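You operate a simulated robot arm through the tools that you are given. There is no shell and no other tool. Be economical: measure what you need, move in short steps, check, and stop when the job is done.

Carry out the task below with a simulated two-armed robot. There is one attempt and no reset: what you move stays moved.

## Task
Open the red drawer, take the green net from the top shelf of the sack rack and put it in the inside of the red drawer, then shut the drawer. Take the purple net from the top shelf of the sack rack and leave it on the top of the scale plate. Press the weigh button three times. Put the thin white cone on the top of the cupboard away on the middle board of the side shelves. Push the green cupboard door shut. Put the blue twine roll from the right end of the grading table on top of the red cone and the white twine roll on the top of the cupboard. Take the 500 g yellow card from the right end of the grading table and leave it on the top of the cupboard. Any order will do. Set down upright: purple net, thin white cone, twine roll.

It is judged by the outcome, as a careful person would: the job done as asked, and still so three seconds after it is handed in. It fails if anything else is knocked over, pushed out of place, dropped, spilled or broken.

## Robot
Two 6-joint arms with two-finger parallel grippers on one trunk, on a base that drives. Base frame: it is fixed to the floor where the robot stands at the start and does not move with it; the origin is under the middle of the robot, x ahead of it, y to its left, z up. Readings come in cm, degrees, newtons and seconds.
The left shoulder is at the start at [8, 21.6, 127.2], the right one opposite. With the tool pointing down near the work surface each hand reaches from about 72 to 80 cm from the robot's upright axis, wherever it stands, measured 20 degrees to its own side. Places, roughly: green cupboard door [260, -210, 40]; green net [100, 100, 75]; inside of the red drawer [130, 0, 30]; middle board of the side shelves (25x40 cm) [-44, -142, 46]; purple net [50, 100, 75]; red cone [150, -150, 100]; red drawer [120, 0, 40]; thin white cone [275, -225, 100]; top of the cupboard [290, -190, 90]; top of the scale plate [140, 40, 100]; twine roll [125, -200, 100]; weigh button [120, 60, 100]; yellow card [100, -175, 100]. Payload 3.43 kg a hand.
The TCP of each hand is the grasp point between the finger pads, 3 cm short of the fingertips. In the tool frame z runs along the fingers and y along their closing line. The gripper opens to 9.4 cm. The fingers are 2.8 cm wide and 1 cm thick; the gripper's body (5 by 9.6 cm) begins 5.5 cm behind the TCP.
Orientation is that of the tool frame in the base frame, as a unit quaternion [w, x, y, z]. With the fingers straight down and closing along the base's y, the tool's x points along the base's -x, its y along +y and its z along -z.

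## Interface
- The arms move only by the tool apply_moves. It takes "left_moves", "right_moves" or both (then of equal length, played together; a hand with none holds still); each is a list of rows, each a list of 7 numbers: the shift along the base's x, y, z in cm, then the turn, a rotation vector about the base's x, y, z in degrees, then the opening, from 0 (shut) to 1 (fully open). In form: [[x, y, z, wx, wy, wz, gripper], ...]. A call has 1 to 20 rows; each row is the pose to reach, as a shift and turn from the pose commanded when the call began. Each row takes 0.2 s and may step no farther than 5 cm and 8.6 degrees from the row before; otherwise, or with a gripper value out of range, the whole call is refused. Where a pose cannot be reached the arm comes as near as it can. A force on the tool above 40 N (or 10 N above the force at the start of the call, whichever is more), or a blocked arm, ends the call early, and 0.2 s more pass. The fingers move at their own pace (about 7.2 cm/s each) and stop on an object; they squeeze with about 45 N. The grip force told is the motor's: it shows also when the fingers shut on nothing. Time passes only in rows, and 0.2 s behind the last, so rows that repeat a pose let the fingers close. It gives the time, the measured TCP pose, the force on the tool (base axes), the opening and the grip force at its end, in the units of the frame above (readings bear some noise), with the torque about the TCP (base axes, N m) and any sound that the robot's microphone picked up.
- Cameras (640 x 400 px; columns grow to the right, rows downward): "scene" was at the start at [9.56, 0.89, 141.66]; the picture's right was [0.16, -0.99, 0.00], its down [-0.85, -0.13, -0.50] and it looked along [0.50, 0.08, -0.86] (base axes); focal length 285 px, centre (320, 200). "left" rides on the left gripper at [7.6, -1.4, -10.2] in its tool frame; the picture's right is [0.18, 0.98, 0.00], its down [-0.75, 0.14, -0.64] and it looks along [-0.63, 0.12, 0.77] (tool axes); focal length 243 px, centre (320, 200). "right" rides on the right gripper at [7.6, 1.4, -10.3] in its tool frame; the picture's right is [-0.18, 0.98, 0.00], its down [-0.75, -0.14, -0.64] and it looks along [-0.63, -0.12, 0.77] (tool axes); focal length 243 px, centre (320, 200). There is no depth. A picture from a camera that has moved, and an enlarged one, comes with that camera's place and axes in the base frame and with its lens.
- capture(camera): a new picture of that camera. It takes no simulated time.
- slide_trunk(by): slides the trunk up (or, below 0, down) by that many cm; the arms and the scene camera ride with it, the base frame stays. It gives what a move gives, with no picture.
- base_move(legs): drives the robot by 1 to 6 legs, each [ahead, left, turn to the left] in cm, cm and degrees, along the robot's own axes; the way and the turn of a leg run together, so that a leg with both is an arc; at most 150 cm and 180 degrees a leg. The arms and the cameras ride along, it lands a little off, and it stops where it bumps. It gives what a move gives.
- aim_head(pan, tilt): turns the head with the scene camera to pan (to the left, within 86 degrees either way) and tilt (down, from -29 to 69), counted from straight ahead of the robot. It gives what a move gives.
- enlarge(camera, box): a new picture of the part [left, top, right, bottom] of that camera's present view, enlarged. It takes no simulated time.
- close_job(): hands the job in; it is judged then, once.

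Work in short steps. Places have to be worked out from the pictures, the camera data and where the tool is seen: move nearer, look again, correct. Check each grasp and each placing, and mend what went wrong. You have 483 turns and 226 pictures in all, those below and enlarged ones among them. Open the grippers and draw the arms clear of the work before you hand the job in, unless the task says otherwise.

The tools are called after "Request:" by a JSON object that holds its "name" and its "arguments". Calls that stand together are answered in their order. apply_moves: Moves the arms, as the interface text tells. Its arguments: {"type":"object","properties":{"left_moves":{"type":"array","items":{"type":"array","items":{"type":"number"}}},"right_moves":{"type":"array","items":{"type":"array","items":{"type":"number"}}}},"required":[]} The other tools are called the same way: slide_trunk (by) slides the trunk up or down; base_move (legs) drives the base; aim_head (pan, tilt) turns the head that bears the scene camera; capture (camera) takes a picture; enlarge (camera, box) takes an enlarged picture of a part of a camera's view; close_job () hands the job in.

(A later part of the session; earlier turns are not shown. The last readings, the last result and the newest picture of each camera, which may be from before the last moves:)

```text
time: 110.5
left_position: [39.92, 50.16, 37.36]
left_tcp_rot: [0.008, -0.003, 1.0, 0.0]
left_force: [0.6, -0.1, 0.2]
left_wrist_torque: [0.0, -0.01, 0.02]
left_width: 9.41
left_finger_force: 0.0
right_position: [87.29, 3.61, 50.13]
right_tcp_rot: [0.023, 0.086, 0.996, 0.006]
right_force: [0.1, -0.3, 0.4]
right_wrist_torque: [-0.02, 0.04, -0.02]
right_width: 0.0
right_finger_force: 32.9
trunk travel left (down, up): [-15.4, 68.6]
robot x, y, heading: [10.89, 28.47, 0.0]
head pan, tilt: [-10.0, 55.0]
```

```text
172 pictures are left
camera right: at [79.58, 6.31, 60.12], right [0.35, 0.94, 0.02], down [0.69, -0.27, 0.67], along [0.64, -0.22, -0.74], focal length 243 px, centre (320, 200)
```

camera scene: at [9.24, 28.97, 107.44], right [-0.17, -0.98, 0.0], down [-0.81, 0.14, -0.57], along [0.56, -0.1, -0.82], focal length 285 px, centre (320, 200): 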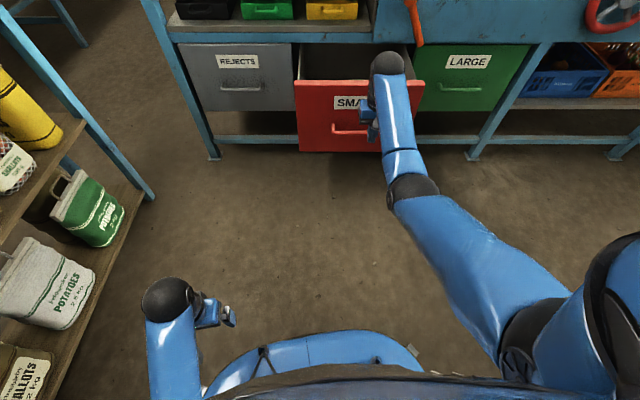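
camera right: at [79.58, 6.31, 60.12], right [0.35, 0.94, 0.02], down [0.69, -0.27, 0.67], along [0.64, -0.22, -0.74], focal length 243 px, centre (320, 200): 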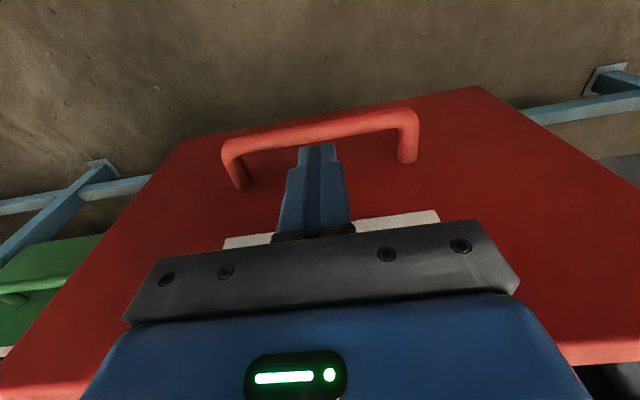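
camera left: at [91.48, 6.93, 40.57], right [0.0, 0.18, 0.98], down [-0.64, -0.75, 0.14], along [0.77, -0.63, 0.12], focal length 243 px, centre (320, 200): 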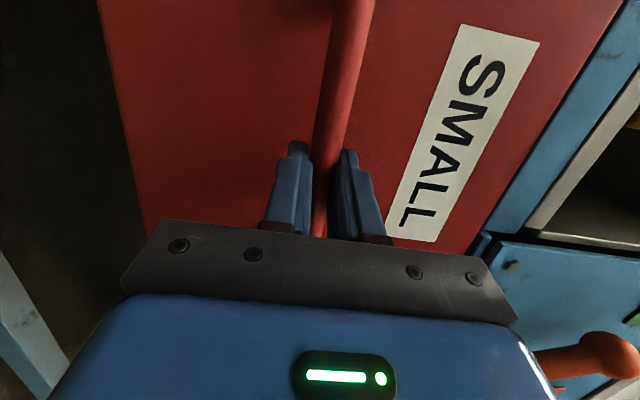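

Well centred above the handle. Keep driving.

Request:
{"name": "base_move", "arguments": {"legs": [[12, -2.4, 0]]}}

Request:
{"name": "capture", "arguments": {"camera": "scene"}}

```text
time: 111.7
left_position: [51.93, 47.8, 37.22]
left_tcp_rot: [0.007, -0.002, 1.0, -0.001]
left_force: [-0.1, -0.2, -0.1]
left_wrist_torque: [-0.01, 0.0, 0.0]
left_width: 9.41
left_finger_force: 0.0
right_position: [99.37, 1.3, 50.12]
right_tcp_rot: [0.023, 0.086, 0.996, 0.006]
right_force: [-0.6, -0.6, 0.1]
right_wrist_torque: [-0.01, 0.01, 0.03]
right_width: 0.0
right_finger_force: 33.1
trunk travel left (down, up): [-15.4, 68.6]
robot x, y, heading: [22.64, 25.92, 0.0]
head pan, tilt: [-10.0, 55.0]
```

```text
171 pictures are left
camera scene: at [33.29, 24.57, 107.43], right [-0.17, -0.98, 0.0], down [-0.81, 0.14, -0.57], along [0.56, -0.1, -0.82], focal length 285 px, centre (320, 200)
```

scene: 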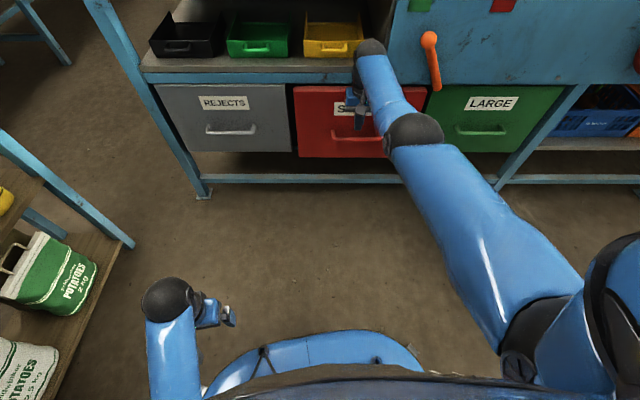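

Nearly shut. Push the remainder with the arm until force rises.

Request:
{"name": "apply_moves", "arguments": {"right_moves": [[1, -0.2, 0, 0, 0, 0, 0], [2, -0.4, 0, 0, 0, 0, 0], [3, -0.6, 0, 0, 0, 0, 0], [4, -0.8, 0, 0, 0, 0, 0], [5, -1, 0, 0, 0, 0, 0]]}}

Request:
{"name": "capture", "arguments": {"camera": "scene"}}

```text
time: 112.9
left_position: [51.9, 47.87, 37.18]
left_tcp_rot: [0.009, -0.002, 1.0, -0.001]
left_force: [-1.0, -0.1, 0.9]
left_wrist_torque: [-0.03, 0.0, -0.02]
left_width: 9.39
left_finger_force: 0.0
right_position: [99.5, 1.09, 50.51]
right_tcp_rot: [0.024, 0.086, 0.996, 0.006]
right_force: [0.1, -0.2, -0.2]
right_wrist_torque: [-0.01, 0.0, 0.05]
right_width: 0.01
right_finger_force: 32.9
right hand out of reach, approached as far as the arm can: row 1, 2, 3, 4, 5
trunk travel left (down, up): [-15.4, 68.6]
robot x, y, heading: [23.05, 25.6, -0.0]
head pan, tilt: [-10.0, 55.0]
```

```text
170 pictures are left
camera scene: at [33.19, 24.59, 107.44], right [-0.17, -0.98, 0.0], down [-0.81, 0.14, -0.57], along [0.56, -0.1, -0.82], focal length 285 px, centre (320, 200)
```

scene: 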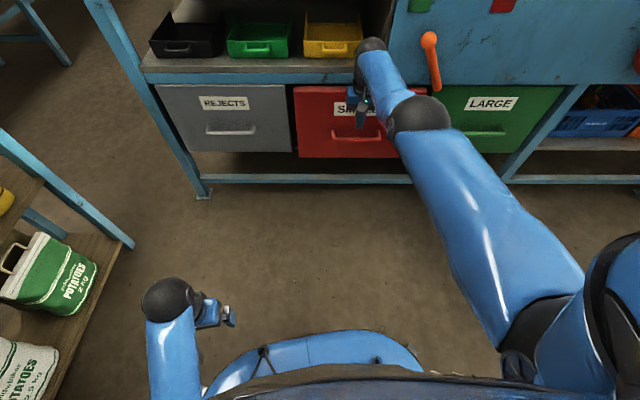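

The arm is at its reach, and a vertical wrist would meet the shelf edge. Retract a bit, tilt the fingers forward 50°, then finish pushing.

Request:
{"name": "apply_moves", "arguments": {"right_moves": [[-4, 0, 0, 0, 0, 0, 0], [-8, 0, 0, 1, -7, 0, 0], [-10, 0, 0, 2, -14, 0, 0], [-10, 0, 0, 3, -21, 0, 0], [-10, 0, 0, 4, -28, 0, 0], [-10, 0, 0, 5, -35, 0, 0], [-10, 0, 0, 6, -42, 0, 0], [-10, 0, 0, 7, -50, 0, 0]]}}

Request:
{"name": "capture", "arguments": {"camera": "right"}}

Request:
{"name": "capture", "arguments": {"camera": "scene"}}

```text
time: 114.7
left_position: [51.84, 47.8, 37.25]
left_tcp_rot: [0.008, -0.002, 1.0, -0.001]
left_force: [0.1, 0.8, -0.2]
left_wrist_torque: [0.0, -0.01, 0.0]
left_width: 9.4
left_finger_force: 0.1
right_position: [89.47, 0.86, 50.51]
right_tcp_rot: [0.439, 0.076, 0.89, 0.101]
right_force: [-0.3, 0.2, 0.7]
right_wrist_torque: [-0.02, 0.01, 0.05]
right_width: 0.01
right_finger_force: 32.9
trunk travel left (down, up): [-15.4, 68.6]
robot x, y, heading: [23.31, 26.01, 0.1]
head pan, tilt: [-10.0, 55.0]
```

```text
169 pictures are left
camera right: at [76.9, 2.79, 51.25], right [0.16, 0.91, 0.38], down [-0.06, -0.38, 0.92], along [0.99, -0.17, 0.0], focal length 243 px, centre (320, 200)
```

right: 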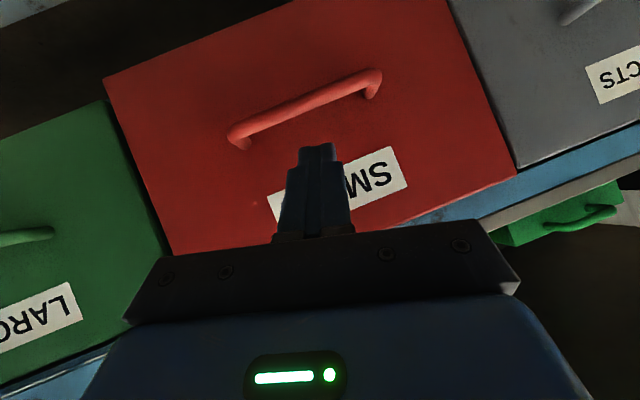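

```text
168 pictures are left
camera scene: at [33.17, 24.58, 107.45], right [-0.17, -0.98, 0.0], down [-0.81, 0.14, -0.57], along [0.56, -0.1, -0.82], focal length 285 px, centre (320, 200)
```

scene: 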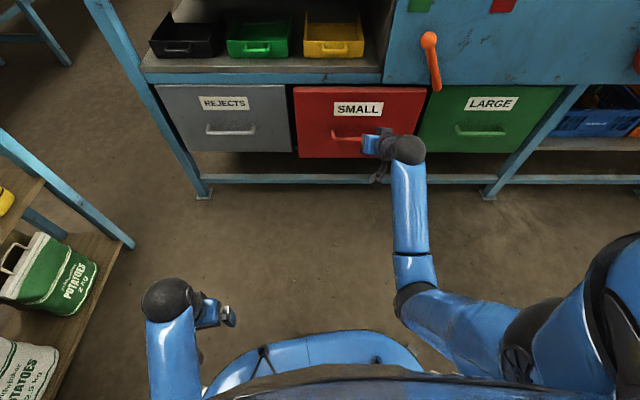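

Drive 6 cm closer, then push forward with force monitoring.

Request:
{"name": "base_move", "arguments": {"legs": [[6, 0, 0]]}}

Request:
{"name": "apply_moves", "arguments": {"right_moves": [[2, -0.4, 0, 0, 0, 0, 0], [4, -0.8, 0, 0, 0, 0, 0], [5, -1, 0, 0, 0, 0, 0], [6, -1.2, 0, 0, 0, 0, 0], [7, -1.4, 0, 0, 0, 0, 0], [8, -1.6, 0, 0, 0, 0, 0], [9, -1.8, 0, 0, 0, 0, 0], [10, -2, 0, 0, 0, 0, 0], [11, -2.2, 0, 0, 0, 0, 0], [12, -2.4, 0, 0, 0, 0, 0]]}}

Request:
{"name": "capture", "arguments": {"camera": "scene"}}

```text
time: 115.7
left_position: [57.89, 47.77, 37.2]
left_tcp_rot: [0.007, -0.001, 1.0, -0.001]
left_force: [0.6, 0.4, -0.5]
left_wrist_torque: [-0.02, 0.05, 0.02]
left_width: 9.38
left_finger_force: 0.1
right_position: [95.61, 0.87, 50.53]
right_tcp_rot: [0.437, 0.077, 0.891, 0.1]
right_force: [-0.3, -0.1, 0.7]
right_wrist_torque: [0.0, -0.02, -0.01]
right_width: 0.0
right_finger_force: 33.0
trunk travel left (down, up): [-15.4, 68.6]
robot x, y, heading: [29.03, 26.04, 0.1]
head pan, tilt: [-10.0, 55.0]
```

```text
time: 117.2
left_position: [57.95, 47.77, 37.21]
left_tcp_rot: [0.009, -0.002, 1.0, -0.001]
left_force: [0.2, 0.2, 0.0]
left_wrist_torque: [0.02, 0.04, -0.01]
left_width: 9.39
left_finger_force: 0.1
right_position: [103.3, -0.74, 50.39]
right_tcp_rot: [0.434, 0.075, 0.892, 0.101]
right_force: [-14.9, 3.0, 6.4]
right_wrist_torque: [-0.03, -0.04, 0.01]
right_width: 0.0
right_finger_force: 32.7
trunk travel left (down, up): [-15.4, 68.6]
robot x, y, heading: [29.1, 26.34, -0.3]
head pan, tilt: [-10.0, 55.0]
stopped in row 7 (right hand): the force on the tool passed its limit at 46 N (the readings are from after the stop); the commanded pose is now the measured one
```

```text
167 pictures are left
camera scene: at [38.99, 24.62, 107.47], right [-0.18, -0.98, 0.0], down [-0.81, 0.14, -0.57], along [0.57, -0.1, -0.82], focal length 285 px, centre (320, 200)
```

scene: 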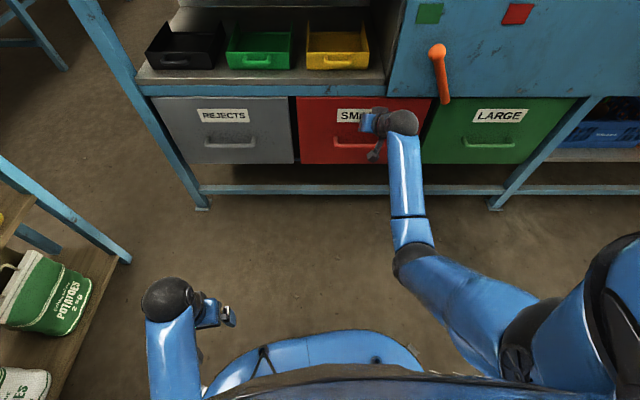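

Drawer is flush and stopped hard: shut. Retract and straighten the right hand, then back off and raise for the purple net.

Request:
{"name": "apply_moves", "arguments": {"right_moves": [[-4, 0, 0, 0, 0, 0, 0], [-8, 0, 0, 0, 0, 0, 0.5], [-12, 0, 0, 0, 0, 0, 1], [-14, 0, 0, -1, 7, 0, 1], [-16, 0, 0, -2, 14, 0, 1], [-18, 0, 0, -3, 21, 0, 1], [-20, 0, 0, -4, 28, 0, 1], [-20, 0, 0, -5, 35, 0, 1], [-20, 0, 0, -6, 42, 0, 1], [-20, 0, 0, -7, 50, 0, 1]]}}

Request:
{"name": "base_move", "arguments": {"legs": [[-15, 0, 0], [0, 0, 79]]}}

Request:
{"name": "slide_trunk", "arguments": {"by": 40}}

Request:
{"name": "slide_trunk", "arguments": {"by": 12}}

Request:
{"name": "aim_head", "arguments": {"pan": 10, "tilt": 30}}

Request:
{"name": "capture", "arguments": {"camera": "scene"}}

```text
time: 119.4
left_position: [57.86, 47.74, 37.28]
left_tcp_rot: [0.007, 0.0, 1.0, -0.001]
left_force: [-0.4, -0.6, 0.0]
left_wrist_torque: [0.02, 0.01, 0.0]
left_width: 9.41
left_finger_force: 0.1
right_position: [87.79, -1.15, 42.74]
right_tcp_rot: [0.019, 0.086, 0.996, 0.006]
right_force: [0.6, -0.6, -0.7]
right_wrist_torque: [0.0, -0.01, 0.03]
right_width: 9.39
right_finger_force: 0.1
right hand out of reach, approached as far as the arm can: row 8, 9, 10
trunk travel left (down, up): [-15.4, 68.6]
robot x, y, heading: [29.17, 26.43, -0.4]
head pan, tilt: [-10.0, 55.0]
```

```text
time: 124.1
left_position: [-1.71, 58.42, 37.13]
left_tcp_rot: [0.007, -0.636, 0.772, 0.004]
left_force: [-0.3, 0.6, 0.2]
left_wrist_torque: [-0.01, 0.01, 0.0]
left_width: 9.38
left_finger_force: 0.1
right_position: [52.01, 78.36, 42.91]
right_tcp_rot: [0.011, -0.566, 0.824, 0.018]
right_force: [-0.6, -1.2, -1.1]
right_wrist_torque: [-0.01, -0.02, -0.03]
right_width: 9.42
right_finger_force: 0.1
trunk travel left (down, up): [-15.4, 68.6]
robot x, y, heading: [13.99, 25.99, 78.8]
head pan, tilt: [-10.0, 55.0]
```

```text
time: 128.0
left_position: [-1.73, 58.39, 77.16]
left_tcp_rot: [0.006, -0.636, 0.772, 0.005]
left_force: [0.1, 0.3, -1.6]
left_wrist_torque: [-0.03, 0.02, 0.01]
left_width: 9.41
left_finger_force: 0.1
right_position: [52.07, 78.37, 82.92]
right_tcp_rot: [0.011, -0.566, 0.824, 0.018]
right_force: [-0.3, 0.2, 0.3]
right_wrist_torque: [0.0, 0.03, -0.03]
right_width: 9.39
right_finger_force: 0.1
trunk travel left (down, up): [-55.4, 28.6]
robot x, y, heading: [14.28, 25.59, 78.9]
head pan, tilt: [-10.0, 55.0]
```

```text
time: 129.5
left_position: [-1.65, 58.44, 89.25]
left_tcp_rot: [0.006, -0.636, 0.772, 0.005]
left_force: [0.2, -0.3, -0.4]
left_wrist_torque: [0.04, 0.0, -0.02]
left_width: 9.37
left_finger_force: 0.1
right_position: [52.12, 78.33, 94.82]
right_tcp_rot: [0.011, -0.566, 0.824, 0.018]
right_force: [-0.1, -0.4, -0.4]
right_wrist_torque: [0.02, 0.02, -0.04]
right_width: 9.43
right_finger_force: 0.1
trunk travel left (down, up): [-67.4, 16.6]
robot x, y, heading: [14.12, 25.98, 78.5]
head pan, tilt: [-10.0, 55.0]
```

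```text
time: 130.3
left_position: [-1.58, 58.54, 89.26]
left_tcp_rot: [0.007, -0.636, 0.772, 0.005]
left_force: [0.0, 0.1, -1.3]
left_wrist_torque: [0.0, -0.01, -0.04]
left_width: 9.4
left_finger_force: 0.1
right_position: [52.13, 78.36, 94.83]
right_tcp_rot: [0.011, -0.565, 0.825, 0.017]
right_force: [0.7, 0.0, -0.9]
right_wrist_torque: [-0.02, 0.02, -0.01]
right_width: 9.4
right_finger_force: 0.1
trunk travel left (down, up): [-67.4, 16.6]
robot x, y, heading: [14.12, 25.88, 78.8]
head pan, tilt: [10.0, 30.0]
```

```text
166 pictures are left
camera scene: at [14.82, 37.88, 163.04], right [1.0, -0.02, 0.0], down [-0.01, -0.5, -0.87], along [0.02, 0.87, -0.5], focal length 285 px, centre (320, 200)
```

scene: 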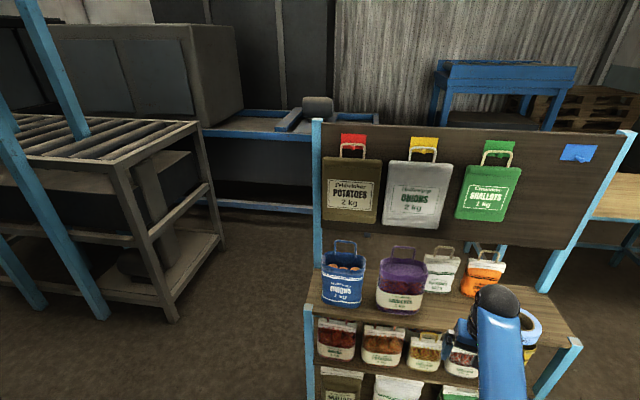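

Retract the right hand, then drive to where the left arm can reach the purple net.

Request:
{"name": "apply_moves", "arguments": {"right_moves": [[-0.9, -4.5, -1, 0, 0, 0, 1], [-1.8, -9, -3, 0, 0, 0, 1], [-2.7, -13.5, -5, 0, 0, 0, 1], [-3.6, -18, -7, 0, 0, 0, 1], [-4.5, -22.5, -9, 0, 0, 0, 1]]}}

Request:
{"name": "base_move", "arguments": {"legs": [[18, -38.9, 0.3]]}}

Request:
{"name": "aim_head", "arguments": {"pan": 20, "tilt": 35}}

Request:
{"name": "capture", "arguments": {"camera": "scene"}}

```text
time: 131.6
left_position: [-1.64, 58.27, 89.28]
left_tcp_rot: [0.008, -0.636, 0.772, 0.004]
left_force: [0.0, 0.1, 0.7]
left_wrist_torque: [0.02, -0.01, -0.02]
left_width: 9.4
left_finger_force: 0.1
right_position: [47.39, 55.71, 85.96]
right_tcp_rot: [0.013, -0.566, 0.824, 0.018]
right_force: [-0.4, 0.2, 0.2]
right_wrist_torque: [0.03, -0.02, 0.0]
right_width: 9.39
right_finger_force: 0.1
right hand out of reach, approached as far as the arm can: row 1, 2, 3
trunk travel left (down, up): [-67.4, 16.6]
robot x, y, heading: [14.18, 25.98, 78.7]
head pan, tilt: [10.0, 30.0]
```

```text
time: 134.2
left_position: [39.75, 68.53, 89.28]
left_tcp_rot: [0.007, -0.639, 0.77, 0.004]
left_force: [-0.2, 0.0, 0.4]
left_wrist_torque: [-0.01, -0.01, -0.01]
left_width: 9.41
left_finger_force: 0.0
right_position: [88.94, 66.24, 86.0]
right_tcp_rot: [0.011, -0.569, 0.822, 0.018]
right_force: [0.2, -0.2, 0.6]
right_wrist_torque: [-0.01, -0.02, 0.01]
right_width: 9.42
right_finger_force: 0.0
trunk travel left (down, up): [-67.4, 16.6]
robot x, y, heading: [56.37, 36.38, 79.2]
head pan, tilt: [10.0, 30.0]
```

```text
time: 134.9
left_position: [39.85, 68.52, 89.21]
left_tcp_rot: [0.007, -0.638, 0.77, 0.004]
left_force: [0.0, -0.2, 1.1]
left_wrist_torque: [0.02, 0.01, 0.0]
left_width: 9.39
left_finger_force: 0.1
right_position: [88.88, 66.29, 85.9]
right_tcp_rot: [0.011, -0.569, 0.822, 0.017]
right_force: [0.2, -0.7, 1.2]
right_wrist_torque: [-0.01, 0.01, 0.02]
right_width: 9.4
right_finger_force: 0.0
trunk travel left (down, up): [-67.4, 16.6]
robot x, y, heading: [55.94, 36.43, 79.1]
head pan, tilt: [20.0, 35.0]
```

```text
165 pictures are left
camera scene: at [55.01, 47.79, 162.27], right [0.99, 0.16, 0.0], down [0.09, -0.57, -0.82], along [-0.13, 0.81, -0.57], focal length 285 px, centre (320, 200)
```

scene: 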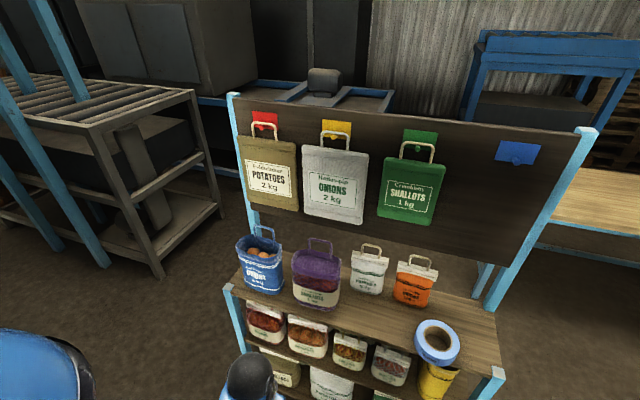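

Purple handle confirmed at ≈(44.9,112,101.5). Pitch the left tool 64° forward while raising it.

Request:
{"name": "apply_moves", "arguments": {"left_moves": [[0, 0, 2, 7.9, -1.5, 0, 1], [0, 2, 4, 15.7, -3, 0, 1], [0, 4, 6, 23.6, -4.6, 0, 1], [0, 6, 8, 31.4, -6.1, 0, 1], [0, 8, 10, 39.3, -7.6, 0, 1], [0, 10, 12, 47.1, -9.1, 0, 1], [0, 12, 14, 55, -10.7, 0, 1], [0, 12, 16, 62.8, -12.2, 0, 1]]}}

Request:
{"name": "apply_moves", "arguments": {"left_moves": [[0, 0, 0, 1.3, 7.1, -3.4, 0.6], [0, 0, 0, 2.7, 14.2, -6.8, 0.5], [0, 0, 0, 4.1, 21.4, -10.1, 0.5], [0, 0, 0, 5.5, 28.5, -13.5, 0.5], [0, 0, 0, 6.9, 35.6, -16.9, 0.5], [0, 0, 0, 8.3, 42.7, -20.3, 0.5], [0, 0, 0, 9.6, 49.8, -23.7, 0.5], [0, 0, 0, 11, 57, -27.1, 0.5], [0, 0, 0, 12.4, 64.1, -30.5, 0.5], [0, 0, 0, 13.8, 71.2, -33.8, 0.5], [0, 0, 0, 15.2, 78.3, -37.2, 0.5], [0, 0, 0, 15.5, 80, -38, 0.5]]}}

Request:
{"name": "capture", "arguments": {"camera": "left"}}

Request:
{"name": "capture", "arguments": {"camera": "scene"}}

```text
time: 136.7
left_position: [40.02, 81.8, 103.52]
left_tcp_rot: [0.416, -0.538, 0.649, 0.341]
left_force: [1.5, -0.1, -0.3]
left_wrist_torque: [-0.02, -0.01, -0.02]
left_width: 9.38
left_finger_force: 0.2
left hand out of reach, approached as far as the arm can: row 3, 4, 5, 6, 7, 8
right_position: [89.09, 66.29, 86.08]
right_tcp_rot: [0.012, -0.569, 0.822, 0.017]
right_force: [0.8, 0.2, 0.6]
right_wrist_torque: [0.06, 0.0, 0.01]
right_width: 9.42
right_finger_force: 0.0
trunk travel left (down, up): [-67.4, 16.6]
robot x, y, heading: [55.86, 36.17, 79.5]
head pan, tilt: [20.0, 35.0]
```

```text
time: 139.3
left_position: [39.83, 81.79, 103.42]
left_tcp_rot: [0.052, 0.078, 0.841, 0.534]
left_force: [-0.5, -0.1, -0.3]
left_wrist_torque: [-0.02, 0.0, 0.01]
left_width: 4.71
left_finger_force: 0.1
right_position: [88.97, 66.43, 85.86]
right_tcp_rot: [0.011, -0.568, 0.823, 0.018]
right_force: [-0.5, -0.3, 0.6]
right_wrist_torque: [0.02, 0.01, -0.02]
right_width: 9.4
right_finger_force: 0.0
trunk travel left (down, up): [-67.4, 16.6]
robot x, y, heading: [56.0, 36.51, 79.3]
head pan, tilt: [20.0, 35.0]
```

```text
164 pictures are left
camera left: at [30.62, 73.6, 106.44], right [-0.11, 0.44, 0.89], down [0.64, -0.65, 0.4], along [0.76, 0.61, -0.21], focal length 243 px, centre (320, 200)
```

left: 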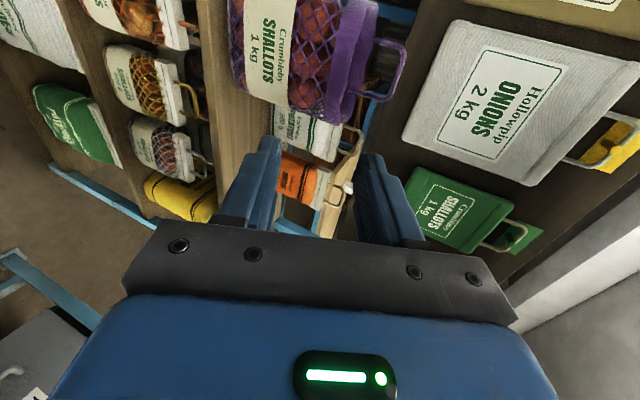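

```text
163 pictures are left
camera scene: at [54.97, 47.78, 162.27], right [0.99, 0.16, 0.0], down [0.09, -0.57, -0.82], along [-0.13, 0.81, -0.57], focal length 285 px, centre (320, 200)
```

scene: 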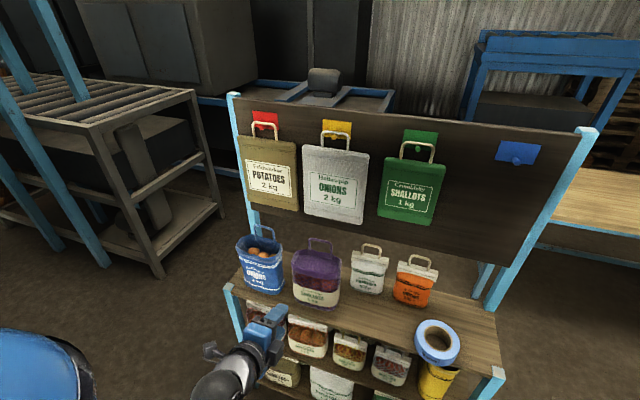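

Bar at ≈(44.4,112,101.6), loop about 4.5 cm tall. Move to a pre-grasp 7 cm short along the tool axis with the fingers at 3.5 cm.

Request:
{"name": "apply_moves", "arguments": {"left_moves": [[0.6, 4, 1, 0, 0, 0, 0.37], [1.2, 8, 2, 0, 0, 0, 0.37], [1.8, 12, 2, 0, 0, 0, 0.37], [2.4, 16, 2, 0, 0, 0, 0.37], [3, 20, 2, 0, 0, 0, 0.37], [3.3, 22.8, 1.7, 0, 0, 0, 0.37]]}}

Request:
{"name": "capture", "arguments": {"camera": "left"}}

Request:
{"name": "enlarge", "arguments": {"camera": "scene", "box": [220, 180, 460, 330]}}

```text
time: 140.7
left_position: [43.13, 104.69, 105.06]
left_tcp_rot: [0.052, 0.076, 0.841, 0.533]
left_force: [-0.2, -0.7, -0.8]
left_wrist_torque: [-0.01, 0.01, 0.02]
left_width: 3.49
left_finger_force: 0.0
right_position: [89.03, 66.31, 85.89]
right_tcp_rot: [0.011, -0.57, 0.822, 0.017]
right_force: [1.2, 0.2, 0.3]
right_wrist_torque: [-0.02, 0.05, 0.01]
right_width: 9.38
right_finger_force: 0.1
trunk travel left (down, up): [-67.4, 16.6]
robot x, y, heading: [55.59, 36.31, 79.2]
head pan, tilt: [20.0, 35.0]
```

```text
162 pictures are left
camera left: at [33.93, 96.45, 108.05], right [-0.11, 0.45, 0.89], down [0.64, -0.65, 0.41], along [0.76, 0.61, -0.22], focal length 243 px, centre (320, 200)
```

left: 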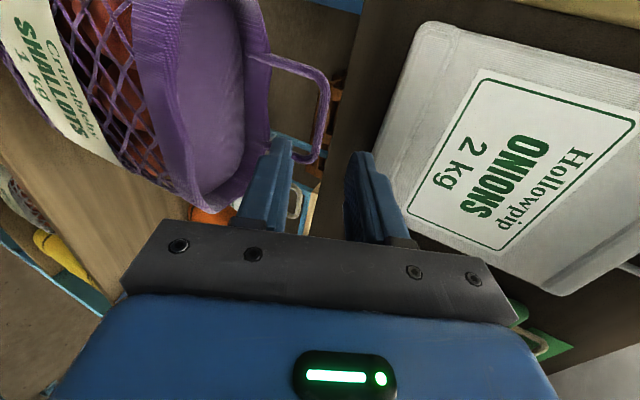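

```text
2.67 times, centred on (340, 255) of scene
camera zoom: at [54.98, 47.87, 162.26], right [0.99, 0.16, 0.0], down [0.09, -0.57, -0.82], along [-0.13, 0.81, -0.57], focal length 761 px, centre (267, 53)
```

zoom: 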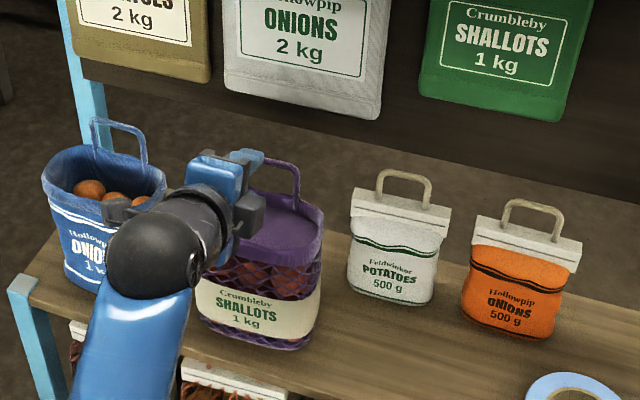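

Advance 7 cm along the tool axis onto the bar and close.

Request:
{"name": "apply_moves", "arguments": {"left_moves": [[0.5, 3.2, -1.3, 0, 0, 0, 0.37], [1, 6.4, -2.8, 0, 0, 0, 0.37], [1, 6.4, -2.8, 0, 0, 0, 0], [1, 6.4, -2.8, 0, 0, 0, 0], [1, 6.4, -2.8, 0, 0, 0, 0]]}}

Request:
{"name": "capture", "arguments": {"camera": "left"}}

```text
time: 141.9
left_position: [44.16, 111.17, 102.29]
left_tcp_rot: [0.053, 0.076, 0.842, 0.532]
left_force: [1.1, -0.3, -0.4]
left_wrist_torque: [0.13, -0.09, -0.02]
left_width: 0.76
left_finger_force: 41.8
right_position: [89.06, 66.38, 85.87]
right_tcp_rot: [0.011, -0.569, 0.822, 0.017]
right_force: [-0.2, 0.1, -0.6]
right_wrist_torque: [-0.02, 0.01, 0.02]
right_width: 9.39
right_finger_force: 0.1
trunk travel left (down, up): [-67.4, 16.6]
robot x, y, heading: [55.61, 35.95, 79.1]
head pan, tilt: [20.0, 35.0]
```

```text
160 pictures are left
camera left: at [34.91, 102.89, 105.23], right [-0.11, 0.45, 0.89], down [0.64, -0.65, 0.41], along [0.76, 0.61, -0.22], focal length 243 px, centre (320, 200)
```

left: 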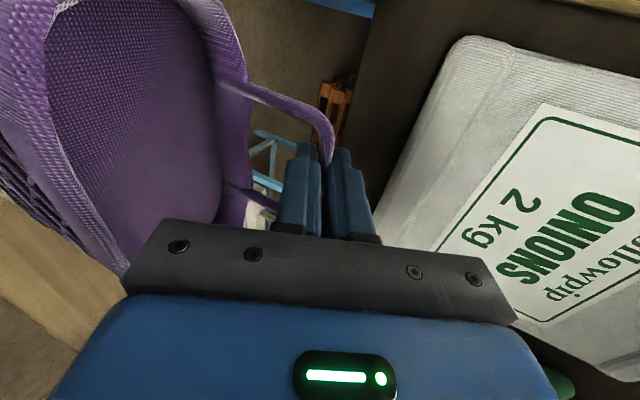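

Bar held (0.76 cm). Lift slightly, then draw out along the rack normal while rising.

Request:
{"name": "apply_moves", "arguments": {"left_moves": [[0, 0, 1, 0, 0, 0, 0], [0, 0, 2, 0, 0, 0, 0], [-0.4, -2, 2.5, 0, 0, 0, 0], [-0.8, -4, 3, 0, 0, 0, 0], [-1.3, -7, 4, 0, 0, 0, 0], [-1.9, -10, 5, 0, 0, 0, 0], [-2.4, -13, 6, 0, 0, 0, 0], [-3, -16, 7, 0, 0, 0, 0]]}}

Request:
{"name": "capture", "arguments": {"camera": "left"}}

Request:
{"name": "capture", "arguments": {"camera": "scene"}}

```text
time: 143.7
left_position: [41.2, 95.05, 109.26]
left_tcp_rot: [0.052, 0.076, 0.84, 0.534]
left_force: [0.1, 0.7, -10.3]
left_wrist_torque: [-0.04, 0.01, -0.01]
left_width: 0.77
left_finger_force: 41.9
right_position: [89.04, 66.35, 85.98]
right_tcp_rot: [0.012, -0.569, 0.822, 0.017]
right_force: [0.4, -1.3, -0.1]
right_wrist_torque: [0.02, -0.01, -0.01]
right_width: 9.4
right_finger_force: 0.0
trunk travel left (down, up): [-67.4, 16.6]
robot x, y, heading: [55.69, 36.24, 79.1]
head pan, tilt: [20.0, 35.0]
```

```text
159 pictures are left
camera left: at [31.88, 86.77, 112.39], right [-0.11, 0.45, 0.89], down [0.64, -0.65, 0.41], along [0.76, 0.61, -0.21], focal length 243 px, centre (320, 200)
```

left: 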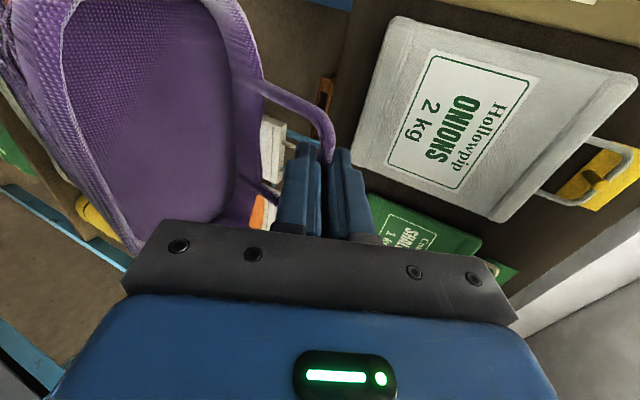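

```text
158 pictures are left
camera scene: at [54.9, 47.78, 162.27], right [0.99, 0.16, 0.0], down [0.09, -0.57, -0.82], along [-0.13, 0.81, -0.57], focal length 285 px, centre (320, 200)
```

scene: 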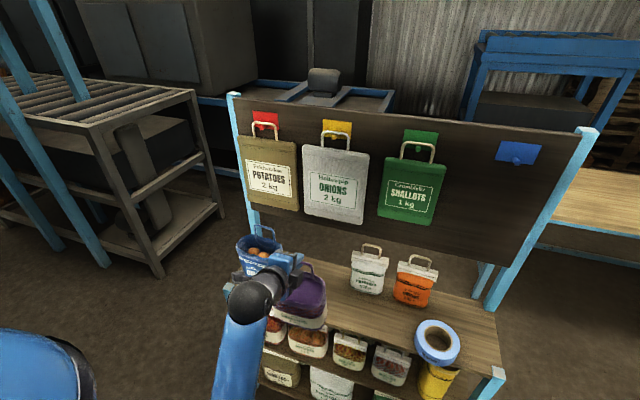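

Held with ~1 kg. Pull further back, raise the trunk, back the base away and turn toward the scale.

Request:
{"name": "apply_moves", "arguments": {"left_moves": [[-0.8, -4, 1, 0, 0, 0, 0], [-1.6, -8, 2, 0, 0, 0, 0], [-2.4, -12, 3, 0, 0, 0, 0], [-3.2, -16, 4, 0, 0, 0, 0]]}}

Request:
{"name": "slide_trunk", "arguments": {"by": 16}}

Request:
{"name": "base_move", "arguments": {"legs": [[-10, 15, 0], [0, 0, -90]]}}

Request:
{"name": "aim_head", "arguments": {"pan": 20, "tilt": 40}}

Request:
{"name": "capture", "arguments": {"camera": "scene"}}

```text
time: 144.7
left_position: [37.55, 86.61, 107.78]
left_tcp_rot: [0.054, 0.076, 0.841, 0.534]
left_force: [0.3, -0.1, -9.6]
left_wrist_torque: [-0.11, 0.03, -0.02]
left_width: 0.78
left_finger_force: 41.9
left hand out of reach, approached as far as the arm can: row 2, 3, 4
right_position: [88.94, 66.32, 85.96]
right_tcp_rot: [0.011, -0.57, 0.822, 0.017]
right_force: [0.1, -0.3, -0.1]
right_wrist_torque: [0.02, 0.01, 0.0]
right_width: 9.43
right_finger_force: 0.0
trunk travel left (down, up): [-67.4, 16.6]
robot x, y, heading: [56.15, 36.51, 79.1]
head pan, tilt: [20.0, 35.0]
```

```text
time: 146.5
left_position: [37.64, 86.73, 123.7]
left_tcp_rot: [0.053, 0.076, 0.841, 0.533]
left_force: [-0.2, -0.1, -10.4]
left_wrist_torque: [-0.07, 0.05, 0.0]
left_width: 0.74
left_finger_force: 41.5
right_position: [89.03, 66.4, 101.82]
right_tcp_rot: [0.011, -0.569, 0.822, 0.017]
right_force: [0.4, -0.1, -0.5]
right_wrist_torque: [0.02, -0.01, -0.02]
right_width: 9.39
right_finger_force: 0.1
trunk travel left (down, up): [-83.4, 0.6]
robot x, y, heading: [55.75, 36.5, 78.8]
head pan, tilt: [20.0, 35.0]
```

```text
time: 151.9
left_position: [89.88, 47.39, 123.67]
left_tcp_rot: [0.415, 0.65, 0.539, 0.339]
left_force: [-0.2, -0.1, -9.9]
left_wrist_torque: [0.0, 0.1, -0.04]
left_width: 0.75
left_finger_force: 41.4
right_position: [69.44, -3.99, 101.87]
right_tcp_rot: [0.021, 0.181, 0.983, 0.003]
right_force: [-0.5, -0.6, 0.2]
right_wrist_torque: [0.03, 0.01, 0.0]
right_width: 9.4
right_finger_force: 0.1
trunk travel left (down, up): [-83.4, 0.6]
robot x, y, heading: [39.52, 29.37, -10.9]
head pan, tilt: [20.0, 35.0]
```

```text
time: 152.5
left_position: [89.86, 47.32, 123.61]
left_tcp_rot: [0.414, 0.65, 0.54, 0.339]
left_force: [-0.1, 1.0, -10.2]
left_wrist_torque: [0.06, 0.12, 0.0]
left_width: 0.76
left_finger_force: 41.7
right_position: [69.42, -3.85, 101.73]
right_tcp_rot: [0.02, 0.181, 0.983, 0.005]
right_force: [-0.3, 0.2, 0.0]
right_wrist_torque: [-0.03, -0.01, -0.01]
right_width: 9.39
right_finger_force: 0.0
trunk travel left (down, up): [-83.4, 0.6]
robot x, y, heading: [39.53, 29.15, -11.1]
head pan, tilt: [20.0, 40.0]
```

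```text
157 pictures are left
camera scene: at [50.91, 29.99, 177.5], right [0.16, -0.99, 0.0], down [-0.64, -0.1, -0.77], along [0.76, 0.12, -0.64], focal length 285 px, centre (320, 200)
```

scene: 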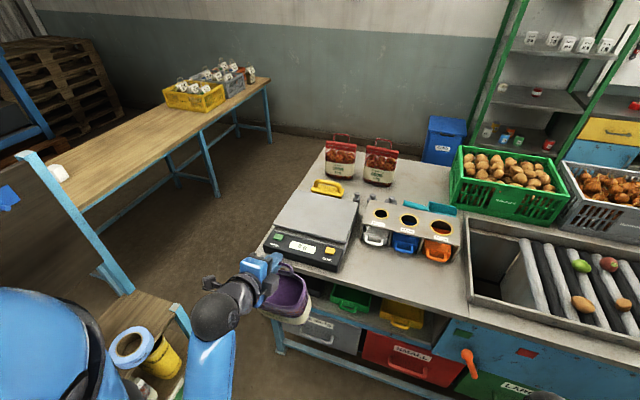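

Zoom on the scale for geometry and button labels.

Request:
{"name": "enlarge", "arguments": {"camera": "scene", "box": [240, 160, 400, 260]}}

```text
4.00 times, centred on (320, 210) of scene
camera zoom: at [50.91, 29.99, 177.5], right [0.16, -0.99, 0.0], down [-0.64, -0.1, -0.77], along [0.76, 0.12, -0.64], focal length 1142 px, centre (320, 160)
```

zoom: 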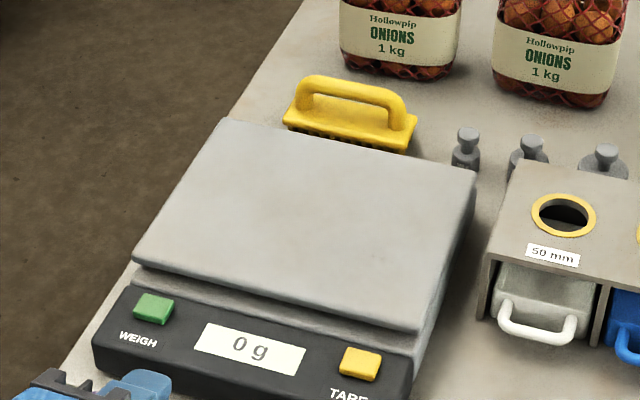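

Weigh is the green button at left; plate centre ≈(134,44,99). Drive forward 24 cm (net bottom ~99.5, above the table), then raise the hand.

Request:
{"name": "base_move", "arguments": {"legs": [[22, 0, 0]]}}

Request:
{"name": "apply_moves", "arguments": {"left_moves": [[0, 0, 2, 0, 0, 0, 0], [0, 0, 4, 0, 0, 0, 0], [0, 0, 6, 0, 0, 0, 0], [0, 0, 8, 0, 0, 0, 0]]}}

Request:
{"name": "capture", "arguments": {"camera": "scene"}}

```text
time: 154.2
left_position: [111.01, 43.34, 123.84]
left_tcp_rot: [0.416, 0.649, 0.539, 0.34]
left_force: [-0.2, 0.4, -9.9]
left_wrist_torque: [0.04, 0.14, 0.01]
left_width: 0.74
left_finger_force: 41.5
right_position: [90.62, -7.95, 102.04]
right_tcp_rot: [0.022, 0.181, 0.983, 0.004]
right_force: [-0.3, 0.3, -0.7]
right_wrist_torque: [-0.01, -0.03, 0.03]
right_width: 9.38
right_finger_force: 0.0
trunk travel left (down, up): [-83.4, 0.6]
robot x, y, heading: [61.08, 25.05, -11.0]
head pan, tilt: [20.0, 40.0]
```

```text
time: 155.2
left_position: [115.67, 43.5, 129.68]
left_tcp_rot: [0.414, 0.651, 0.54, 0.337]
left_force: [-0.3, 0.1, -9.4]
left_wrist_torque: [0.02, 0.03, -0.01]
left_width: 0.75
left_finger_force: 41.7
left hand out of reach, approached as far as the arm can: row 1, 2, 3, 4
right_position: [91.18, -8.09, 101.78]
right_tcp_rot: [0.019, 0.18, 0.983, 0.004]
right_force: [0.1, -0.6, -0.1]
right_wrist_torque: [0.01, 0.01, 0.02]
right_width: 9.4
right_finger_force: 0.1
trunk travel left (down, up): [-83.4, 0.6]
robot x, y, heading: [61.51, 25.07, -10.8]
head pan, tilt: [20.0, 40.0]
```

```text
155 pictures are left
camera scene: at [72.77, 25.76, 177.47], right [0.16, -0.99, 0.0], down [-0.64, -0.1, -0.76], along [0.75, 0.12, -0.65], focal length 285 px, centre (320, 200)
```

scene: 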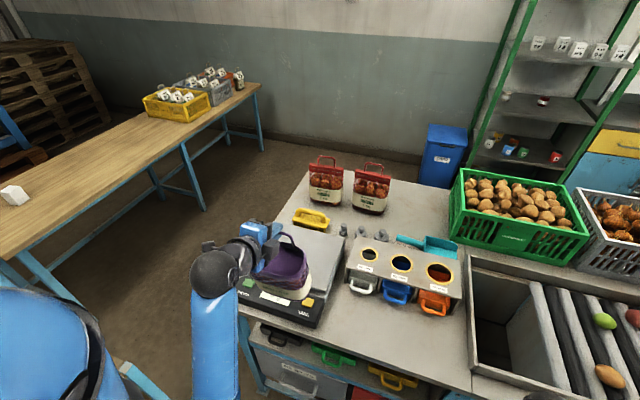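

Extend over the plate to TCP ≈(136,43.6), still high.

Request:
{"name": "apply_moves", "arguments": {"left_moves": [[4, 0, 0, 0, 0, 0, 0], [8, 0, 0, 0, 0, 0, 0], [12, 0, 0, 0, 0, 0, 0], [16, 0.1, 0, 0, 0, 0, 0], [20, 0.1, -0.5, 0, 0, 0, 0]]}}

Request:
{"name": "enlarge", "arguments": {"camera": "scene", "box": [200, 180, 440, 330]}}

Request:
{"name": "capture", "arguments": {"camera": "left"}}

```text
time: 156.4
left_position: [135.72, 43.56, 129.05]
left_tcp_rot: [0.414, 0.65, 0.54, 0.338]
left_force: [0.7, 0.5, -11.4]
left_wrist_torque: [0.02, 0.03, -0.01]
left_width: 0.77
left_finger_force: 41.6
right_position: [91.22, -8.02, 101.8]
right_tcp_rot: [0.018, 0.181, 0.983, 0.004]
right_force: [-0.1, 0.6, 0.2]
right_wrist_torque: [0.0, -0.01, 0.01]
right_width: 9.41
right_finger_force: 0.0
trunk travel left (down, up): [-83.4, 0.6]
robot x, y, heading: [60.88, 25.34, -10.9]
head pan, tilt: [20.0, 40.0]
```

```text
2.67 times, centred on (320, 255) of scene
camera zoom: at [72.85, 25.8, 177.47], right [0.16, -0.99, 0.0], down [-0.64, -0.1, -0.76], along [0.75, 0.12, -0.65], focal length 761 px, centre (320, 53)
```

zoom: 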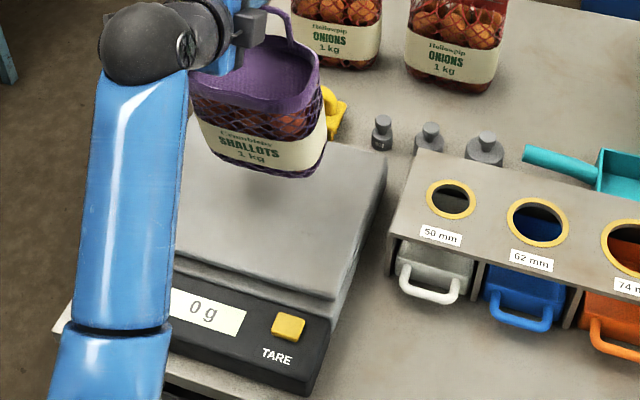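

```text
153 pictures are left
camera left: at [127.61, 53.11, 132.05], right [0.45, 0.11, 0.89], down [-0.65, -0.64, 0.41], along [0.61, -0.76, -0.22], focal length 243 px, centre (320, 200)
```

left: 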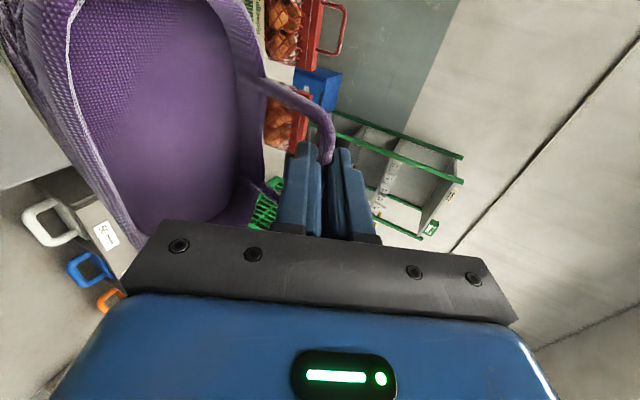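

Net body is a little far back; shift 3.5 cm toward me, then lower.

Request:
{"name": "apply_moves", "arguments": {"left_moves": [[-2, 0, 0, 0, 0, 0, 0], [-3.5, 0.2, 0, 0, 0, 0, 0], [-3.5, 0.2, -1.5, 0, 0, 0, 0], [-3.5, 0.2, -3, 0, 0, 0, 0], [-3.5, 0.2, -4, 0, 0, 0, 0], [-3.5, 0.2, -5, 0, 0, 0, 0]]}}

Request:
{"name": "enlarge", "arguments": {"camera": "scene", "box": [200, 180, 440, 330]}}

```text
time: 157.8
left_position: [131.84, 43.85, 124.0]
left_tcp_rot: [0.414, 0.65, 0.539, 0.339]
left_force: [0.4, -0.5, -10.0]
left_wrist_torque: [0.03, 0.08, 0.0]
left_width: 0.74
left_finger_force: 42.1
right_position: [91.1, -8.06, 101.96]
right_tcp_rot: [0.019, 0.182, 0.983, 0.004]
right_force: [-0.5, 0.1, 0.0]
right_wrist_torque: [-0.02, 0.02, 0.02]
right_width: 9.4
right_finger_force: 0.1
trunk travel left (down, up): [-83.4, 0.6]
robot x, y, heading: [60.73, 24.96, -10.9]
head pan, tilt: [20.0, 40.0]
```

```text
2.67 times, centred on (320, 255) of scene
camera zoom: at [72.56, 25.8, 177.49], right [0.16, -0.99, 0.0], down [-0.64, -0.1, -0.77], along [0.76, 0.12, -0.64], focal length 761 px, centre (320, 53)
```

zoom: 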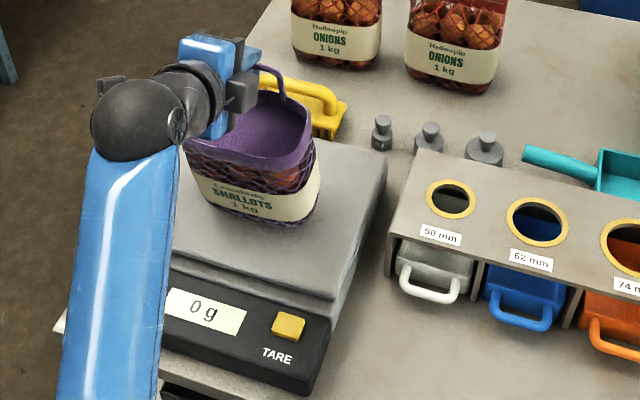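

Good position above the plate. Lower in small steps to contact.

Request:
{"name": "apply_moves", "arguments": {"left_moves": [[0, 0, -0.5, 0, 0, 0, 0], [0, 0, -1, 0, 0, 0, 0], [0, 0, -1.4, 0, 0, 0, 0]]}}

Request:
{"name": "apply_moves", "arguments": {"left_moves": [[0, 0, -0.4, 0, 0, 0, 0], [0, 0, -0.8, 0, 0, 0, 0]]}}

```text
time: 158.6
left_position: [131.93, 43.99, 122.79]
left_tcp_rot: [0.415, 0.65, 0.539, 0.34]
left_force: [0.8, 0.9, -8.3]
left_wrist_torque: [-0.03, 0.05, 0.01]
left_width: 0.75
left_finger_force: 41.7
right_position: [91.12, -8.1, 101.91]
right_tcp_rot: [0.02, 0.181, 0.983, 0.005]
right_force: [0.5, 0.6, -0.5]
right_wrist_torque: [0.01, 0.0, 0.02]
right_width: 9.41
right_finger_force: 0.0
trunk travel left (down, up): [-83.4, 0.6]
robot x, y, heading: [61.06, 25.51, -11.2]
head pan, tilt: [20.0, 40.0]
```

```text
time: 159.2
left_position: [131.76, 44.06, 122.47]
left_tcp_rot: [0.417, 0.648, 0.538, 0.342]
left_force: [2.0, 4.8, 8.5]
left_wrist_torque: [-0.41, -0.11, 0.12]
left_width: 0.79
left_finger_force: 41.8
right_position: [90.73, -8.04, 101.95]
right_tcp_rot: [0.021, 0.18, 0.983, 0.004]
right_force: [-0.7, 0.8, -0.1]
right_wrist_torque: [-0.02, -0.02, 0.0]
right_width: 9.41
right_finger_force: 0.1
trunk travel left (down, up): [-83.4, 0.6]
robot x, y, heading: [61.02, 25.32, -10.9]
head pan, tilt: [20.0, 40.0]
```

Contact. Relieve, open slightly, and look before withdrawing.

Request:
{"name": "apply_moves", "arguments": {"left_moves": [[0, 0, 0.4, 0, 0, 0, 0], [0, 0, 0.4, 0, 0, 0, 0.15], [0, 0, 0.4, 0, 0, 0, 0.3], [0, 0, 0.4, 0, 0, 0, 0.35], [0, 0, 0.4, 0, 0, 0, 0.35]]}}

Request:
{"name": "capture", "arguments": {"camera": "left"}}

Request:
{"name": "enlarge", "arguments": {"camera": "scene", "box": [200, 180, 440, 330]}}

```text
time: 160.4
left_position: [131.99, 43.89, 122.4]
left_tcp_rot: [0.415, 0.65, 0.539, 0.34]
left_force: [0.4, 0.0, 0.1]
left_wrist_torque: [-0.05, 0.0, 0.0]
left_width: 3.29
left_finger_force: 0.0
right_position: [90.93, -8.17, 101.81]
right_tcp_rot: [0.021, 0.181, 0.983, 0.004]
right_force: [0.1, 1.1, 0.9]
right_wrist_torque: [0.01, -0.01, 0.0]
right_width: 9.42
right_finger_force: 0.0
trunk travel left (down, up): [-83.4, 0.6]
robot x, y, heading: [61.07, 25.11, -11.0]
head pan, tilt: [20.0, 40.0]
```

```text
151 pictures are left
camera left: at [123.64, 53.35, 125.46], right [0.45, 0.11, 0.89], down [-0.65, -0.64, 0.41], along [0.61, -0.76, -0.22], focal length 243 px, centre (320, 200)
```

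left: 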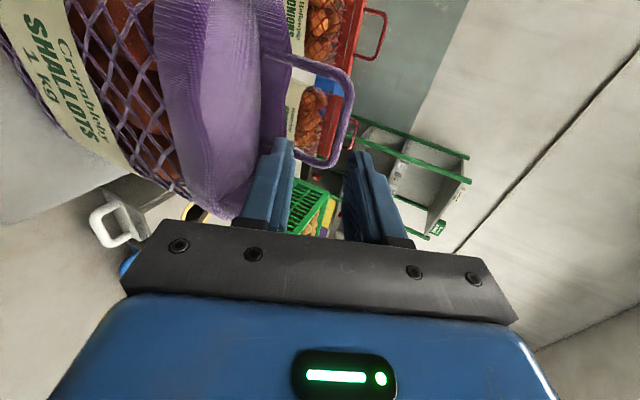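

```text
2.67 times, centred on (320, 255) of scene
camera zoom: at [72.36, 25.72, 177.51], right [0.16, -0.99, 0.0], down [-0.64, -0.1, -0.77], along [0.76, 0.12, -0.64], focal length 761 px, centre (320, 53)
```

zoom: 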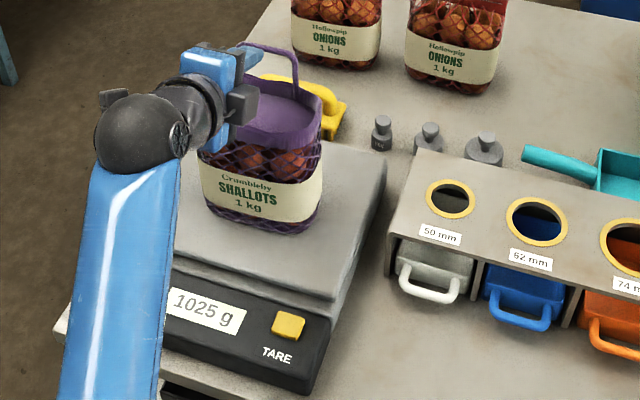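

Reads 1025 g and the net stands upright. Withdraw along the tool axis.

Request:
{"name": "apply_moves", "arguments": {"left_moves": [[-3.5, 0.7, 1.7, 0, 0, 0, 0.35], [-7.1, 1.4, 3.4, 0, 0, 0, 0.35], [-11, 2, 5, 0, 0, 0, 0.35], [-14, 2.5, 6, 0, 0, 0, 0.35]]}}

Request:
{"name": "enlarge", "arguments": {"camera": "scene", "box": [160, 180, 400, 330]}}

```text
time: 161.4
left_position: [117.63, 46.37, 128.63]
left_tcp_rot: [0.415, 0.65, 0.539, 0.339]
left_force: [0.6, 0.1, -0.5]
left_wrist_torque: [0.0, 0.0, 0.01]
left_width: 3.31
left_finger_force: 0.0
right_position: [90.84, -8.1, 101.85]
right_tcp_rot: [0.02, 0.181, 0.983, 0.005]
right_force: [-0.3, 0.1, 0.3]
right_wrist_torque: [-0.03, -0.03, 0.0]
right_width: 9.39
right_finger_force: 0.1
trunk travel left (down, up): [-83.4, 0.6]
robot x, y, heading: [60.75, 25.53, -11.1]
head pan, tilt: [20.0, 40.0]
```

```text
2.67 times, centred on (280, 255) of scene
camera zoom: at [72.18, 25.75, 177.52], right [0.16, -0.99, 0.0], down [-0.63, -0.1, -0.77], along [0.76, 0.12, -0.64], focal length 761 px, centre (427, 53)
```

zoom: 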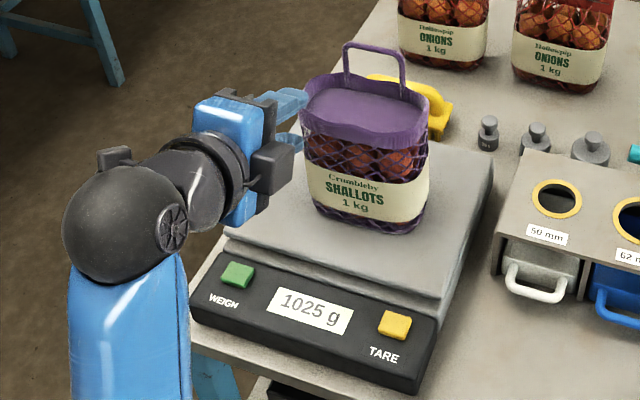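

Now the weigh button at ≈(122.3,57.3,97). Back off and bring the left tool to pointing down with fingers shut.

Request:
{"name": "apply_moves", "arguments": {"left_moves": [[-3, 1, 0, -6.3, 1.2, 3, 0], [-6, 2, 0, -12.6, 2.4, 6, 0], [-8, 3, 0, -18.9, 3.6, 9.1, 0], [-8, 4, 0, -25.3, 4.9, 12.1, 0], [-8, 4, 0, -31.6, 6.1, 15.2, 0], [-8, 4, 0, -37.9, 7.3, 18.2, 0], [-8, 4, 0, -44.2, 8.5, 21.2, 0], [-8, 4, 0, -50.5, 9.7, 24.3, 0], [-8, 4, 0, -56.9, 10.9, 27.3, 0], [-8, 4, 0, -63.2, 12.1, 30.3, 0], [-8, 4, 0, -69.5, 13.4, 33.4, 0], [-8, 4, 0, -72, 14, 34.8, 0]]}}

Request:
{"name": "apply_moves", "arguments": {"left_moves": [[0, 0, -1, 1.5, 7.8, 0, 0], [0, 0, -2, 3, 15.6, 0, 0], [0, 0, -4, 4.5, 23.5, 0, 0], [0, 0, -6, 6, 31.3, 0, 0], [0, 0, -8, 7.5, 39.1, 0, 0], [0, 0, -10, 9, 47, 0, 0], [0, 0, -12, 10.5, 54.8, 0, 0], [0, 0, -14, 12, 62.6, 0, 0]]}}

Request:
{"name": "capture", "arguments": {"camera": "left"}}

```text
time: 164.0
left_position: [111.6, 51.53, 127.14]
left_tcp_rot: [0.535, 0.14, 0.833, -0.011]
left_force: [0.2, 0.2, -0.1]
left_wrist_torque: [-0.01, 0.01, 0.03]
left_width: 0.0
left_finger_force: 33.1
left hand out of reach, approached as far as the arm can: row 2, 3, 4, 5, 6, 7, 8, 9, 10, 11, 12
right_position: [90.99, -8.03, 101.91]
right_tcp_rot: [0.02, 0.182, 0.983, 0.004]
right_force: [0.6, 0.1, 0.3]
right_wrist_torque: [-0.02, 0.02, -0.01]
right_width: 9.38
right_finger_force: 0.0
trunk travel left (down, up): [-83.4, 0.6]
robot x, y, heading: [61.11, 25.26, -11.1]
head pan, tilt: [20.0, 40.0]
```

```text
time: 165.8
left_position: [113.62, 51.74, 105.68]
left_tcp_rot: [0.009, 0.168, 0.986, 0.002]
left_force: [-0.3, 0.3, -0.8]
left_wrist_torque: [-0.03, 0.0, -0.02]
left_width: 0.0
left_finger_force: 33.5
left hand out of reach, approached as far as the arm can: row 5, 6, 7, 8
right_position: [90.97, -8.14, 101.83]
right_tcp_rot: [0.019, 0.181, 0.983, 0.004]
right_force: [-0.1, 0.4, -0.4]
right_wrist_torque: [-0.02, 0.05, -0.01]
right_width: 9.4
right_finger_force: 0.0
trunk travel left (down, up): [-83.4, 0.6]
robot x, y, heading: [61.02, 25.66, -11.0]
head pan, tilt: [20.0, 40.0]
```

```text
148 pictures are left
camera left: at [105.88, 52.95, 115.66], right [0.15, 0.99, 0.0], down [0.75, -0.12, 0.66], along [0.65, -0.1, -0.75], focal length 243 px, centre (320, 200)
```

left: 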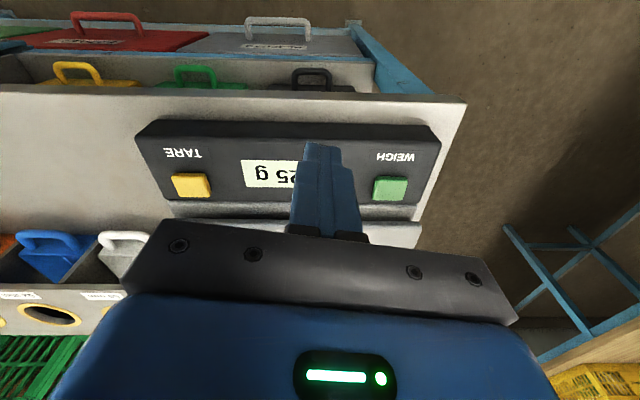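

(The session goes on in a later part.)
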